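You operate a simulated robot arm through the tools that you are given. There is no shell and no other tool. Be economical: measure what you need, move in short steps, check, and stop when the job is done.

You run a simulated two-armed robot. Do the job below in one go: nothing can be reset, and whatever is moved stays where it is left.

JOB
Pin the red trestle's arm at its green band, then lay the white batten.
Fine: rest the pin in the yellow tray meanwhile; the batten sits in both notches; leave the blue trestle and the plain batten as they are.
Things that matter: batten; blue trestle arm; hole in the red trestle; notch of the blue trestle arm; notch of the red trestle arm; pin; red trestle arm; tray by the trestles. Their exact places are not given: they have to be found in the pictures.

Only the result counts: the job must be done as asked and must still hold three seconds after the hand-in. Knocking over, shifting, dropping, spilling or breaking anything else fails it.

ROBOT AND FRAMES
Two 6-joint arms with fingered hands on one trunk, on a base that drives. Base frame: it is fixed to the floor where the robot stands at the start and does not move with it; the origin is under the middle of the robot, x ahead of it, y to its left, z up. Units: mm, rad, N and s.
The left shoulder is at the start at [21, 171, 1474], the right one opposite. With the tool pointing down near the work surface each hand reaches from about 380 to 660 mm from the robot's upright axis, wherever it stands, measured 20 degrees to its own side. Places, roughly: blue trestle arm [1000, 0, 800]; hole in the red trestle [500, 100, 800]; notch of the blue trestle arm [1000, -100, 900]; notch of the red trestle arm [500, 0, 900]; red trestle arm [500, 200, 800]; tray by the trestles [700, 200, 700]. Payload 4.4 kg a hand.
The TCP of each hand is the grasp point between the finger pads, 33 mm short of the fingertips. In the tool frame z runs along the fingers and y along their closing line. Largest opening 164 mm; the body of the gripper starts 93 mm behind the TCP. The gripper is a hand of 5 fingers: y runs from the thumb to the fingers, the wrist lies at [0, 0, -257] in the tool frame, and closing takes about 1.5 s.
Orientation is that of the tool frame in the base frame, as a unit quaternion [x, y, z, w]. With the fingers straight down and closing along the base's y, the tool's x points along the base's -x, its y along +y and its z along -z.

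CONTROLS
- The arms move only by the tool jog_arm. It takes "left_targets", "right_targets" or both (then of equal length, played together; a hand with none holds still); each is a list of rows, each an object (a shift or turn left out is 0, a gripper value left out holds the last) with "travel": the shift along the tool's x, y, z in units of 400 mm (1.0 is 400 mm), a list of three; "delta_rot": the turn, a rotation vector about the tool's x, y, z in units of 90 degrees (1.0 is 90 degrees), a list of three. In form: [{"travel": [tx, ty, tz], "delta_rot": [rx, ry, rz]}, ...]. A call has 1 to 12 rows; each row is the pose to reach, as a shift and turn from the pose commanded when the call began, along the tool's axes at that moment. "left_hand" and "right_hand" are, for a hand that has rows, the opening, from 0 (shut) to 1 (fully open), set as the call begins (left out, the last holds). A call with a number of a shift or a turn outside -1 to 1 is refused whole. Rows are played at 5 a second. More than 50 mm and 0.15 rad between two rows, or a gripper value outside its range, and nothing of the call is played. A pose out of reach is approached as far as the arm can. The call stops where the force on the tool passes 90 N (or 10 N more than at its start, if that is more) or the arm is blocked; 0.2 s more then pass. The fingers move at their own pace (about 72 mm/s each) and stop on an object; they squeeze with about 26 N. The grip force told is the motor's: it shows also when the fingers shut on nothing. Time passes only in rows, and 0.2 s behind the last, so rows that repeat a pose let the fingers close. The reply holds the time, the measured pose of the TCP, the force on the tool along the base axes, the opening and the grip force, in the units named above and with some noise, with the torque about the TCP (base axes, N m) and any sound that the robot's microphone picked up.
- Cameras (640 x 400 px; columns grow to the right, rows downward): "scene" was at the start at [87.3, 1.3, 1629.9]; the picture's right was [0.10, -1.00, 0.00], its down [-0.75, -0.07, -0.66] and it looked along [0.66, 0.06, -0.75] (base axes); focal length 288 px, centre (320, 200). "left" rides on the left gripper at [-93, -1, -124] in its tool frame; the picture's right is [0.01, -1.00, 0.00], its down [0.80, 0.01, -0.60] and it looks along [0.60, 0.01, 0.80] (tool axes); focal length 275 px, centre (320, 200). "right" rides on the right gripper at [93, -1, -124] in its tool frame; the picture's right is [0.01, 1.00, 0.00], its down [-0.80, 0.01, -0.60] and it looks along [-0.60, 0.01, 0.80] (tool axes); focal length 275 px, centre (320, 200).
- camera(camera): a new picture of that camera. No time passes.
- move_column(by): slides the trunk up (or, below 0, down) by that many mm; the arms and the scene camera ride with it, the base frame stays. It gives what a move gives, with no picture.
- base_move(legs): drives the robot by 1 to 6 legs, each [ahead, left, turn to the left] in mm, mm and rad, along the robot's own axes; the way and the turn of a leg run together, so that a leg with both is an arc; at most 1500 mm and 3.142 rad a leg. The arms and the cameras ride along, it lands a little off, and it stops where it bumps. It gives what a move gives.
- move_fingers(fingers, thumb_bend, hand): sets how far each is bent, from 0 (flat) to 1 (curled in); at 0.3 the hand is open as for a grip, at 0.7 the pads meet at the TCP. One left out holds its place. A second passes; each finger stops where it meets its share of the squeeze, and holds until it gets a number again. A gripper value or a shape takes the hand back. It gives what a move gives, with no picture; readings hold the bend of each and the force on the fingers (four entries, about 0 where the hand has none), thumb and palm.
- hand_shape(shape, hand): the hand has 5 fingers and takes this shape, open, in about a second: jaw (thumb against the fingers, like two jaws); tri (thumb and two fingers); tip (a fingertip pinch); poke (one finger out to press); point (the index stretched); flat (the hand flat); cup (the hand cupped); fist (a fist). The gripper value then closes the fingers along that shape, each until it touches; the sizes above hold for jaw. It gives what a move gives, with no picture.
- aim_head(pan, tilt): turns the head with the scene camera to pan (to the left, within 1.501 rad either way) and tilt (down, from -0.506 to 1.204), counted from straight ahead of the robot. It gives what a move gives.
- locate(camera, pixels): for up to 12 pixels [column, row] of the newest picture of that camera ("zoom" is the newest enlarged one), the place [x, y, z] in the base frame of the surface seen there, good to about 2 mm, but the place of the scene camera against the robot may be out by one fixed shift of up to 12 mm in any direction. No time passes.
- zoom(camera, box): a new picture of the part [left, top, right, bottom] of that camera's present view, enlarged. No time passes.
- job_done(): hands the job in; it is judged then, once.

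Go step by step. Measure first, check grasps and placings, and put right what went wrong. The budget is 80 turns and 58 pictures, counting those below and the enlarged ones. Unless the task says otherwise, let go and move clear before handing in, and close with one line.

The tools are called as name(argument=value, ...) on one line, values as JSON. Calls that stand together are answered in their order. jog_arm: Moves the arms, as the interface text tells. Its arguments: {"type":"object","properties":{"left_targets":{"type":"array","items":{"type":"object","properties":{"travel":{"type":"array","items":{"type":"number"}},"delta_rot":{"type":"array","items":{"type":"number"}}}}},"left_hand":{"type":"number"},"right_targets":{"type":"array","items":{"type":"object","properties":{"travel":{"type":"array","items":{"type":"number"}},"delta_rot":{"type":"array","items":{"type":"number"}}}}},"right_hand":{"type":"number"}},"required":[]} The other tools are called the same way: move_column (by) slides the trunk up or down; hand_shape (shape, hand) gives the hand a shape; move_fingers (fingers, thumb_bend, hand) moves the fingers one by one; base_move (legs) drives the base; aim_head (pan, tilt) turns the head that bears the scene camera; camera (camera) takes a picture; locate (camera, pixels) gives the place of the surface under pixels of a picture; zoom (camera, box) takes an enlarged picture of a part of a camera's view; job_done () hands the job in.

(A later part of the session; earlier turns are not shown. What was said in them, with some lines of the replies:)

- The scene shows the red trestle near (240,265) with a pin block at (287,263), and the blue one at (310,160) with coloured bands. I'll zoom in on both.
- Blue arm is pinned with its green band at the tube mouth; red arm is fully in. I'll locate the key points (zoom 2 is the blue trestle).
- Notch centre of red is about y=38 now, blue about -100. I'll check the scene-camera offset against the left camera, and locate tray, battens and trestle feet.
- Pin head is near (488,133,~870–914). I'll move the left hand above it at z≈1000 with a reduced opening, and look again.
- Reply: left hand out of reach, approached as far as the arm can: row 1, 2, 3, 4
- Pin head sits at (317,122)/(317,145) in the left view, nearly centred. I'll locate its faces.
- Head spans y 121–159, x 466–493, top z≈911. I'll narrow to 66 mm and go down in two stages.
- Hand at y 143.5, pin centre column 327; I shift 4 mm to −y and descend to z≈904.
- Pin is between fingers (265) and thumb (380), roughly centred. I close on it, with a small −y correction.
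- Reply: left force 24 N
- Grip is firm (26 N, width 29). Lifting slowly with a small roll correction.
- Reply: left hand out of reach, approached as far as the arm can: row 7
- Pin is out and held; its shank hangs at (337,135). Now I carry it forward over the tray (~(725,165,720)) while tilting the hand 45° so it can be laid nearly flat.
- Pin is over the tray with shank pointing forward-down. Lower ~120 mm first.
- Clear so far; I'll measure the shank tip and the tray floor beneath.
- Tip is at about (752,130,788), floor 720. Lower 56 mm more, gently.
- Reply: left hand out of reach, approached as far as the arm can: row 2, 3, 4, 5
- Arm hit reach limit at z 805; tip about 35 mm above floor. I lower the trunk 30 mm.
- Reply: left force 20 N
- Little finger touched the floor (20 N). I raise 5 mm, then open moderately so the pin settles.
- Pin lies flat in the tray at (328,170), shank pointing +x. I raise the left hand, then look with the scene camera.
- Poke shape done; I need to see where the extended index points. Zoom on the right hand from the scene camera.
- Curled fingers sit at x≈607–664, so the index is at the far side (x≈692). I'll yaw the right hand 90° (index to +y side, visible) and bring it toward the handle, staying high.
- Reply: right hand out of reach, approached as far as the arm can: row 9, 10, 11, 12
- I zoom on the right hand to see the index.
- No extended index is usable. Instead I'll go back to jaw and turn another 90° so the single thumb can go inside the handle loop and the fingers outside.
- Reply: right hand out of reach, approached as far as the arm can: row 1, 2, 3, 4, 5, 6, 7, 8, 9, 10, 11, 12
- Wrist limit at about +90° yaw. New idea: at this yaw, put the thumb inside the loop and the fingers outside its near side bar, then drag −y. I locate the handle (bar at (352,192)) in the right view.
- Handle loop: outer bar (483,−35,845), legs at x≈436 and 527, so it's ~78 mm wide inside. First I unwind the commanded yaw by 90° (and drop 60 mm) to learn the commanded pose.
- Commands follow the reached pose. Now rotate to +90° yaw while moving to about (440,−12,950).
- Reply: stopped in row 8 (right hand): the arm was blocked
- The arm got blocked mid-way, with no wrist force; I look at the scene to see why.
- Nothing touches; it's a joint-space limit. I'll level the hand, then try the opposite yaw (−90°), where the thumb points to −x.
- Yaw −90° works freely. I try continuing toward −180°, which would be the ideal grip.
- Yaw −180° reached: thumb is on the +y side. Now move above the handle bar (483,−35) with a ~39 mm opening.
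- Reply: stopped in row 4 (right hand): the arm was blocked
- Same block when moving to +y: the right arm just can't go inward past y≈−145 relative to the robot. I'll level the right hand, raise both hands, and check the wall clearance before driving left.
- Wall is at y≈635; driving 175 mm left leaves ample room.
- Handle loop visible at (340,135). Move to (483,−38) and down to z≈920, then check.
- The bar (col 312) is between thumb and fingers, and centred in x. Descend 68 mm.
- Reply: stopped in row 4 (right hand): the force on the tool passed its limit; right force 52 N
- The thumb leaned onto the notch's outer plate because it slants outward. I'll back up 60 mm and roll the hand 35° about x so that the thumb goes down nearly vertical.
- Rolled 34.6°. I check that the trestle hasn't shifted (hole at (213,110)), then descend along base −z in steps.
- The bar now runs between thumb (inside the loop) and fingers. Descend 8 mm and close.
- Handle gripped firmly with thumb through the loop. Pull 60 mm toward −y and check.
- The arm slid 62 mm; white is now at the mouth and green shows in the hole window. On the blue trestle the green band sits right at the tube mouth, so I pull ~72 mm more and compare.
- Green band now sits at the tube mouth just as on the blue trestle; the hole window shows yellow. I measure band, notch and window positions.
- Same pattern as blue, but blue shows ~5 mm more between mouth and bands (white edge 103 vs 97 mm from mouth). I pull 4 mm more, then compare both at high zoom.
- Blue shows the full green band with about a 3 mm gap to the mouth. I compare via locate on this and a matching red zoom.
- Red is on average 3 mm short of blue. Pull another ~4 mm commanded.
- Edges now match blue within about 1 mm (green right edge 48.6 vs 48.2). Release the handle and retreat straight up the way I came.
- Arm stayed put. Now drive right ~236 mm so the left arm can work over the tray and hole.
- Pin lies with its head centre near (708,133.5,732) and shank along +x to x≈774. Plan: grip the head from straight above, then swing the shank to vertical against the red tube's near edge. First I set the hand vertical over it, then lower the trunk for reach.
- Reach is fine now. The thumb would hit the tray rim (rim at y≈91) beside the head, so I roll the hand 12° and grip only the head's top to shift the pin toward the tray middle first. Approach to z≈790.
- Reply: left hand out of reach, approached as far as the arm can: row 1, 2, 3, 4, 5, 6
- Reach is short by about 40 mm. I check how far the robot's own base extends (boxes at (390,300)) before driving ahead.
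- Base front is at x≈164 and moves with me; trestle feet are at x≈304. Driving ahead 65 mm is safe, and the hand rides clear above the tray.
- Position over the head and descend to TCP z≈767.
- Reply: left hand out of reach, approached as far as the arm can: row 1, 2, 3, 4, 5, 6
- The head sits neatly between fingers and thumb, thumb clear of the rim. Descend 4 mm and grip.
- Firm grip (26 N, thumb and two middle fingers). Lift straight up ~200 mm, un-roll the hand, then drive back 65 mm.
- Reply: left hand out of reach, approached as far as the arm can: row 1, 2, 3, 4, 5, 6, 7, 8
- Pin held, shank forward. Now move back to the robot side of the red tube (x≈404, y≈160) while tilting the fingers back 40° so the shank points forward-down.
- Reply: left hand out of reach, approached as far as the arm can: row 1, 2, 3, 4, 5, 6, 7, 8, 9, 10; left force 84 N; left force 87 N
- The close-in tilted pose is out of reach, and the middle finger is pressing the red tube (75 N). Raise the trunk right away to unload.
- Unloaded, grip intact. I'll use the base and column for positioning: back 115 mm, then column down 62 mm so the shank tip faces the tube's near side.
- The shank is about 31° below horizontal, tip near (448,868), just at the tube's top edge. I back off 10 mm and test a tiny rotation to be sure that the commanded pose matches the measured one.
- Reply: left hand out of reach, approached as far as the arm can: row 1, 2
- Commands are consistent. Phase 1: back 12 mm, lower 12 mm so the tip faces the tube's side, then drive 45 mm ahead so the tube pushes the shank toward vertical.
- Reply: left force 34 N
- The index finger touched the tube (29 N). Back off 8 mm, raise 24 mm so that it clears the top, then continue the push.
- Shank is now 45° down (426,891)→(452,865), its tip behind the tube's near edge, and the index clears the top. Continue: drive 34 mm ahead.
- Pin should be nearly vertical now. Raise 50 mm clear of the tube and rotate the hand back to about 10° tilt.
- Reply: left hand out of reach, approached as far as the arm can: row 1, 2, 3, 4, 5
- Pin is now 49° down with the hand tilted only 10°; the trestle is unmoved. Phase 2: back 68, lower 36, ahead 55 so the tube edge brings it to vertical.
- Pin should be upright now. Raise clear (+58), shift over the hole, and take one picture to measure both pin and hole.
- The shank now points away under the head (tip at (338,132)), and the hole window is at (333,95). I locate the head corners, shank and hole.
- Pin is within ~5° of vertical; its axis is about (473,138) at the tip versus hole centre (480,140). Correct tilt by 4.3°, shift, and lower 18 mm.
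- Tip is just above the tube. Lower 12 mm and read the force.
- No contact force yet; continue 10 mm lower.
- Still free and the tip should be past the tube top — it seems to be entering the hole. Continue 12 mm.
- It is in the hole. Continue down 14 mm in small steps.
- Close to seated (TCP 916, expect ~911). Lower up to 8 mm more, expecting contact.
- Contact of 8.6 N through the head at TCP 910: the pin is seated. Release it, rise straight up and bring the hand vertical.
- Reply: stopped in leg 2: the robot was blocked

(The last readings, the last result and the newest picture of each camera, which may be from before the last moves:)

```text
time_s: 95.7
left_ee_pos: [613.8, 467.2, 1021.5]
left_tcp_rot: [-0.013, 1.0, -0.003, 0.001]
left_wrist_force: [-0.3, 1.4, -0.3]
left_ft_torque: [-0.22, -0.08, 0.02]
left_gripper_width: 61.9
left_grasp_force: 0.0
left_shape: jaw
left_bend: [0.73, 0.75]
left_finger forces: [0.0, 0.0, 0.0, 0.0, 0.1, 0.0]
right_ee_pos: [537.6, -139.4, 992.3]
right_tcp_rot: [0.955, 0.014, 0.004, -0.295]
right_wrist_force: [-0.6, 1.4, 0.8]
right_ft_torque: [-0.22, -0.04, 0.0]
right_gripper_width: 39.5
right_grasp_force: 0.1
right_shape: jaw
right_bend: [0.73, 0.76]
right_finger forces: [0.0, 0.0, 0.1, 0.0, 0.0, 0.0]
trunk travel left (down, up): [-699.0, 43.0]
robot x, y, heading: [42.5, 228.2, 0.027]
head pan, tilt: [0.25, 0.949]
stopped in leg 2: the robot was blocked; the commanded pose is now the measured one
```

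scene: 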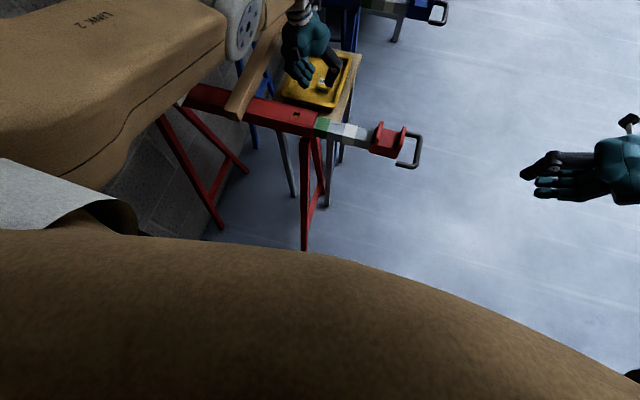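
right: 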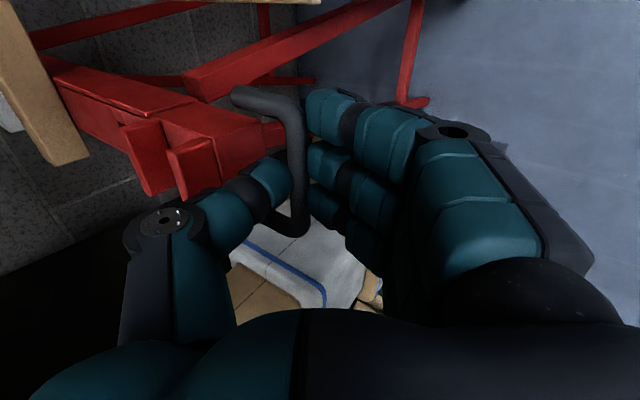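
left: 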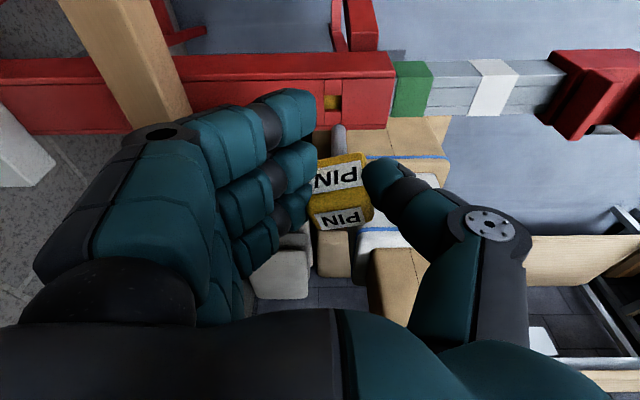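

The base was blocked in leg 2 (now x=42, heading 0.027). I back off 8 mm, undo the heading, then lower over the white batten near x≈645, y≈435 and close on it.

base_move(legs=[[-8, 0, -0.027]])

jog_arm(left_targets=[{"travel": [-0.04, -0.02, 0.0]}, {"travel": [-0.0825, -0.0425, 0.03]}, {"travel": [-0.0825, -0.0425, 0.09]}, {"travel": [-0.0825, -0.0425, 0.16]}, {"travel": [-0.0825, -0.0425, 0.22]}, {"travel": [-0.0825, -0.0425, 0.27]}, {"travel": [-0.0825, -0.0425, 0.3]}, {"travel": [-0.0825, -0.0425, 0.3]}], left_hand=0.65)

```text
time_s: 96.4
left_ee_pos: [615.0, 445.2, 1021.5]
left_tcp_rot: [0.001, 1.0, 0.0, 0.001]
left_wrist_force: [-1.2, 1.1, 0.5]
left_ft_torque: [0.01, 0.01, 0.0]
left_gripper_width: 61.9
left_grasp_force: 0.1
left_shape: jaw
left_bend: [0.73, 0.75]
left_finger forces: [0.0, 0.0, 0.1, 0.1, 0.0, 0.1]
right_ee_pos: [521.3, -157.2, 989.9]
right_tcp_rot: [0.955, 0.0, 0.006, -0.298]
right_wrist_force: [0.2, -1.1, 0.2]
right_ft_torque: [0.01, 0.04, 0.0]
right_gripper_width: 39.6
right_grasp_force: 0.1
right_shape: jaw
right_bend: [0.73, 0.76]
right_finger forces: [0.0, 0.0, 0.0, 0.0, 0.0, 0.1]
trunk travel left (down, up): [-699.0, 43.0]
robot x, y, heading: [40.1, 230.8, -0.004]
head pan, tilt: [0.25, 0.949]
```

```text
time_s: 98.2
left_ee_pos: [648.5, 427.9, 901.4]
left_tcp_rot: [0.001, 1.0, -0.001, 0.001]
left_wrist_force: [0.1, -0.2, 0.0]
left_ft_torque: [-0.02, 0.02, 0.01]
left_gripper_width: 105.6
left_grasp_force: 0.1
left_shape: jaw
left_bend: [0.7, 0.67]
left_finger forces: [0.0, 0.0, 0.0, 0.0, 0.0, 0.0]
right_ee_pos: [521.0, -156.5, 989.7]
right_tcp_rot: [0.955, 0.0, 0.006, -0.298]
right_wrist_force: [-0.5, 0.5, -0.2]
right_ft_torque: [0.0, 0.0, 0.0]
right_gripper_width: 39.4
right_grasp_force: 0.1
right_shape: jaw
right_bend: [0.73, 0.76]
right_finger forces: [0.0, 0.0, 0.0, 0.0, 0.1, 0.1]
trunk travel left (down, up): [-699.0, 43.0]
robot x, y, heading: [36.9, 228.2, 0.004]
head pan, tilt: [0.25, 0.949]
```

No contact, fingers straddle the batten. Lower 8 mm, close, and lift 90 mm.

jog_arm(left_targets=[{"travel": [0, 0.012, 0.02]}, {"travel": [0, 0.012, 0.02]}, {"travel": [0, 0.012, 0.02]}, {"travel": [0, 0.012, 0.02]}, {"travel": [0, 0.012, 0.02]}, {"travel": [0, 0.012, 0.02]}, {"travel": [0, 0.012, 0.02]}, {"travel": [0, 0.012, 0.02]}, {"travel": [0, 0.012, 0.02]}], left_hand=0.0)

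jog_arm(left_targets=[{"travel": [0, 0, -0.04]}, {"travel": [0, 0, -0.1]}, {"travel": [0, 0, -0.17]}, {"travel": [0, 0, -0.24]}, {"travel": [0, 0, -0.25]}, {"travel": [0, 0, -0.25]}])

```text
time_s: 100.2
left_ee_pos: [647.8, 433.6, 893.0]
left_tcp_rot: [0.001, 1.0, -0.001, 0.0]
left_wrist_force: [-0.8, 0.7, 0.4]
left_ft_torque: [0.0, 0.03, 0.2]
left_gripper_width: 30.3
left_grasp_force: 26.0
left_shape: jaw
left_bend: [0.72, 0.76]
left_finger forces: [8.9, 6.5, 4.7, 3.4, 23.1, 0.0]
right_ee_pos: [520.2, -156.6, 989.9]
right_tcp_rot: [0.955, 0.0, 0.007, -0.297]
right_wrist_force: [-0.3, -0.1, 0.2]
right_ft_torque: [0.01, 0.0, -0.01]
right_gripper_width: 39.4
right_grasp_force: 0.0
right_shape: jaw
right_bend: [0.73, 0.76]
right_finger forces: [0.0, 0.1, 0.0, 0.1, 0.0, 0.1]
trunk travel left (down, up): [-699.0, 43.0]
robot x, y, heading: [41.9, 227.4, -0.002]
head pan, tilt: [0.25, 0.949]
```

```text
time_s: 101.6
left_ee_pos: [648.3, 433.4, 995.3]
left_tcp_rot: [0.001, 1.0, -0.001, 0.001]
left_wrist_force: [0.3, 0.3, -4.4]
left_ft_torque: [0.02, 0.36, 0.03]
left_gripper_width: 30.3
left_grasp_force: 25.7
left_shape: jaw
left_bend: [0.72, 0.76]
left_finger forces: [7.0, 5.8, 5.3, 4.7, 22.9, 0.0]
right_ee_pos: [521.5, -156.8, 988.9]
right_tcp_rot: [0.955, 0.0, 0.006, -0.296]
right_wrist_force: [-0.4, 0.2, 0.0]
right_ft_torque: [0.0, 0.04, 0.01]
right_gripper_width: 39.3
right_grasp_force: 0.1
right_shape: jaw
right_bend: [0.73, 0.76]
right_finger forces: [0.0, 0.0, 0.0, 0.0, 0.1, 0.0]
trunk travel left (down, up): [-699.0, 43.0]
robot x, y, heading: [40.4, 233.1, -0.003]
head pan, tilt: [0.25, 0.949]
```

Batten is held (4.4 N). Now drive: back 40, right 521, ahead 40, then take the last picture to align it with the red notch.

base_move(legs=[[-40, 0, 0], [0, -521, 0], [40, 0, 0]])

camera(camera="left")

```text
time_s: 105.6
left_ee_pos: [648.2, -97.5, 991.9]
left_tcp_rot: [0.006, 1.0, -0.002, -0.001]
left_wrist_force: [0.5, -0.3, -5.0]
left_ft_torque: [0.03, 0.42, 0.01]
left_gripper_width: 30.6
left_grasp_force: 25.9
left_shape: jaw
left_bend: [0.72, 0.76]
left_finger forces: [7.1, 6.0, 5.4, 4.9, 23.1, 0.1]
right_ee_pos: [515.4, -686.3, 989.0]
right_tcp_rot: [0.955, -0.005, 0.008, -0.297]
right_wrist_force: [0.5, -0.1, -1.0]
right_ft_torque: [0.02, 0.07, 0.06]
right_gripper_width: 39.5
right_grasp_force: 0.1
right_shape: jaw
right_bend: [0.73, 0.76]
right_finger forces: [0.1, 0.0, 0.1, 0.0, 0.1, 0.0]
trunk travel left (down, up): [-699.0, 43.0]
robot x, y, heading: [35.1, -293.6, -0.007]
head pan, tilt: [0.25, 0.949]
```

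```text
0 pictures are left
```

left: 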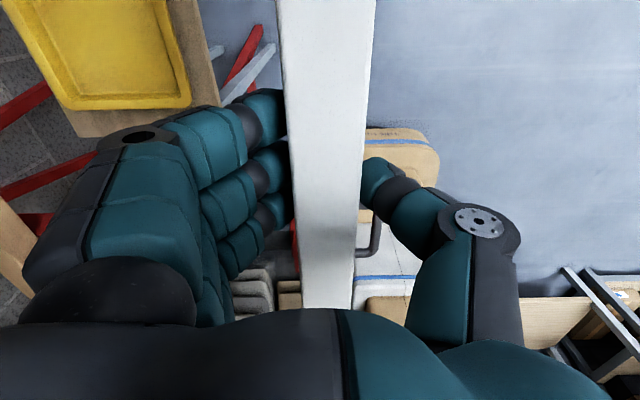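

The notch is hidden under the batten, but the batten edges and the handle at (375,235) are visible. I locate them.

locate(camera="left", pixels=[[281, 20], [371, 20], [288, 110], [366, 110], [296, 220], [358, 220], [303, 295], [350, 295], [378, 225], [372, 247], [362, 250], [297, 250]])

```text
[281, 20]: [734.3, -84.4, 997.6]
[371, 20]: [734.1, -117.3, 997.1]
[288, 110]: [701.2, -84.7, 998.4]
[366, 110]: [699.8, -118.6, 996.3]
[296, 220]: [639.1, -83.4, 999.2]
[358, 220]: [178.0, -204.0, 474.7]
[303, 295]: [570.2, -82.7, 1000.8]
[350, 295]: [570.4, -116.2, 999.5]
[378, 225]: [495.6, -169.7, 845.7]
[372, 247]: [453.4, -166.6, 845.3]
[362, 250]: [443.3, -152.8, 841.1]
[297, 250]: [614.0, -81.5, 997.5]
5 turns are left
```

Batten centre is at y≈−100.5 (edges −84/−118), yaw −0.009, nose-down ~1°; the notch centre is about −93.5. I shift +7 mm, correct yaw and pitch, and lower 80 mm.

jog_arm(left_targets=[{"travel": [0, 0.0175, 0.0], "delta_rot": [0, -0.01, -0.006]}, {"travel": [0, 0.0175, 0.0], "delta_rot": [0, -0.01, -0.006]}, {"travel": [0, 0.0175, 0.06], "delta_rot": [0, -0.01, -0.006]}, {"travel": [0, 0.0175, 0.12], "delta_rot": [0, -0.01, -0.006]}, {"travel": [0, 0.0175, 0.17], "delta_rot": [0, -0.01, -0.006]}, {"travel": [0, 0.0175, 0.2], "delta_rot": [0, -0.01, -0.006]}, {"travel": [0, 0.0175, 0.2], "delta_rot": [0, -0.01, -0.006]}])

```text
time_s: 107.2
left_ee_pos: [646.8, -90.3, 912.8]
left_tcp_rot: [0.002, 1.0, 0.0, 0.008]
left_wrist_force: [0.5, 0.1, -2.2]
left_ft_torque: [0.02, 0.33, 0.0]
left_gripper_width: 30.3
left_grasp_force: 25.9
left_shape: jaw
left_bend: [0.72, 0.76]
left_finger forces: [7.0, 6.1, 5.5, 4.8, 23.2, 0.0]
right_ee_pos: [513.2, -687.2, 989.8]
right_tcp_rot: [0.955, -0.005, 0.009, -0.296]
right_wrist_force: [0.5, 0.5, -0.5]
right_ft_torque: [0.0, 0.0, -0.01]
right_gripper_width: 39.1
right_grasp_force: 0.0
right_shape: jaw
right_bend: [0.73, 0.76]
right_finger forces: [0.0, 0.0, 0.0, 0.1, 0.0, 0.0]
trunk travel left (down, up): [-699.0, 43.0]
robot x, y, heading: [33.2, -297.6, -0.01]
head pan, tilt: [0.25, 0.949]
4 turns are left
```

Aligned: TCP y −90.3, no contact of note. Lower the last ~21 mm.

jog_arm(left_targets=[{"travel": [0, 0, 0.015]}, {"travel": [0, 0, 0.03]}, {"travel": [0, 0, 0.043]}, {"travel": [0, 0, 0.054]}, {"travel": [0, 0, 0.054]}])

```text
time_s: 108.4
left_ee_pos: [648.1, -91.0, 893.9]
left_tcp_rot: [0.002, 1.0, 0.0, 0.01]
left_wrist_force: [1.4, 0.8, 2.5]
left_ft_torque: [0.07, 0.2, 0.04]
left_gripper_width: 30.2
left_grasp_force: 26.4
left_shape: jaw
left_bend: [0.72, 0.76]
left_finger forces: [7.7, 6.4, 5.5, 4.8, 23.6, 0.0]
right_ee_pos: [513.5, -687.9, 988.9]
right_tcp_rot: [0.955, -0.004, 0.009, -0.297]
right_wrist_force: [-1.0, -0.4, -0.2]
right_ft_torque: [-0.01, 0.0, 0.01]
right_gripper_width: 39.3
right_grasp_force: 0.0
right_shape: jaw
right_bend: [0.73, 0.76]
right_finger forces: [0.0, 0.0, 0.0, 0.0, 0.0, 0.0]
trunk travel left (down, up): [-699.0, 43.0]
robot x, y, heading: [36.4, -292.5, -0.008]
head pan, tilt: [0.25, 0.949]
3 turns are left
```

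Contact at TCP 893.9 — floor level of the notches (plate tops would have stopped it ~25 mm higher), so the batten is seated. Release and rise clear.

jog_arm(left_targets=[{"travel": [0, 0, 0]}, {"travel": [0, 0, 0]}, {"travel": [0, 0, 0]}, {"travel": [0, 0, 0]}, {"travel": [0, 0, 0]}, {"travel": [0, 0, 0]}], left_hand=0.55)

jog_arm(left_targets=[{"travel": [0, 0, -0.04]}, {"travel": [0, 0, -0.1]}, {"travel": [0, 0, -0.17]}, {"travel": [0, 0, -0.24]}, {"travel": [0, 0, -0.28]}, {"travel": [0, 0, -0.28]}])

```text
time_s: 109.8
left_ee_pos: [647.0, -91.6, 891.9]
left_tcp_rot: [0.002, 1.0, -0.001, 0.008]
left_wrist_force: [-0.2, -0.4, 0.0]
left_ft_torque: [0.05, 0.02, -0.01]
left_gripper_width: 89.0
left_grasp_force: 0.1
left_shape: jaw
left_bend: [0.72, 0.71]
left_finger forces: [0.0, 0.0, 0.0, 0.0, 0.1, 0.0]
right_ee_pos: [513.7, -687.2, 991.2]
right_tcp_rot: [0.955, -0.005, 0.009, -0.296]
right_wrist_force: [-0.5, 0.0, 0.1]
right_ft_torque: [0.01, -0.01, 0.01]
right_gripper_width: 39.2
right_grasp_force: 0.0
right_shape: jaw
right_bend: [0.73, 0.76]
right_finger forces: [0.0, 0.0, 0.1, 0.0, 0.0, 0.0]
trunk travel left (down, up): [-699.0, 43.0]
robot x, y, heading: [37.8, -292.5, -0.01]
head pan, tilt: [0.25, 0.949]
```

```text
time_s: 111.2
left_ee_pos: [646.5, -90.9, 1003.7]
left_tcp_rot: [0.001, 1.0, -0.001, 0.008]
left_wrist_force: [0.7, 0.4, -0.5]
left_ft_torque: [0.0, 0.03, 0.0]
left_gripper_width: 89.1
left_grasp_force: 0.1
left_shape: jaw
left_bend: [0.72, 0.71]
left_finger forces: [0.0, 0.1, 0.0, 0.0, 0.0, 0.0]
right_ee_pos: [513.1, -687.0, 989.7]
right_tcp_rot: [0.955, -0.004, 0.009, -0.296]
right_wrist_force: [-0.2, -0.1, 0.1]
right_ft_torque: [-0.02, -0.04, -0.01]
right_gripper_width: 39.3
right_grasp_force: 0.0
right_shape: jaw
right_bend: [0.73, 0.76]
right_finger forces: [0.1, 0.1, 0.0, 0.1, 0.0, 0.0]
trunk travel left (down, up): [-699.0, 43.0]
robot x, y, heading: [36.0, -296.8, -0.014]
head pan, tilt: [0.25, 0.949]
2 turns are left
```

Both hands are empty and clear with no contact forces. I'm handing in on force and position readings, because no pictures are left to check the final result.

job_done()

```text
The job is handed in.
```

I've handed the job in: the red arm is pinned with its green band at the tube mouth, matching the blue trestle, and the white batten is laid in both notches. I had no pictures left at the end, so the pin and batten seating rest on force and position readings. While driving, the base was stopped by something I couldn't see, possibly a red trestle foot. I also pressed on the red trestle a few times; the last picture check showed it unmoved, but that was before the base was stopped.
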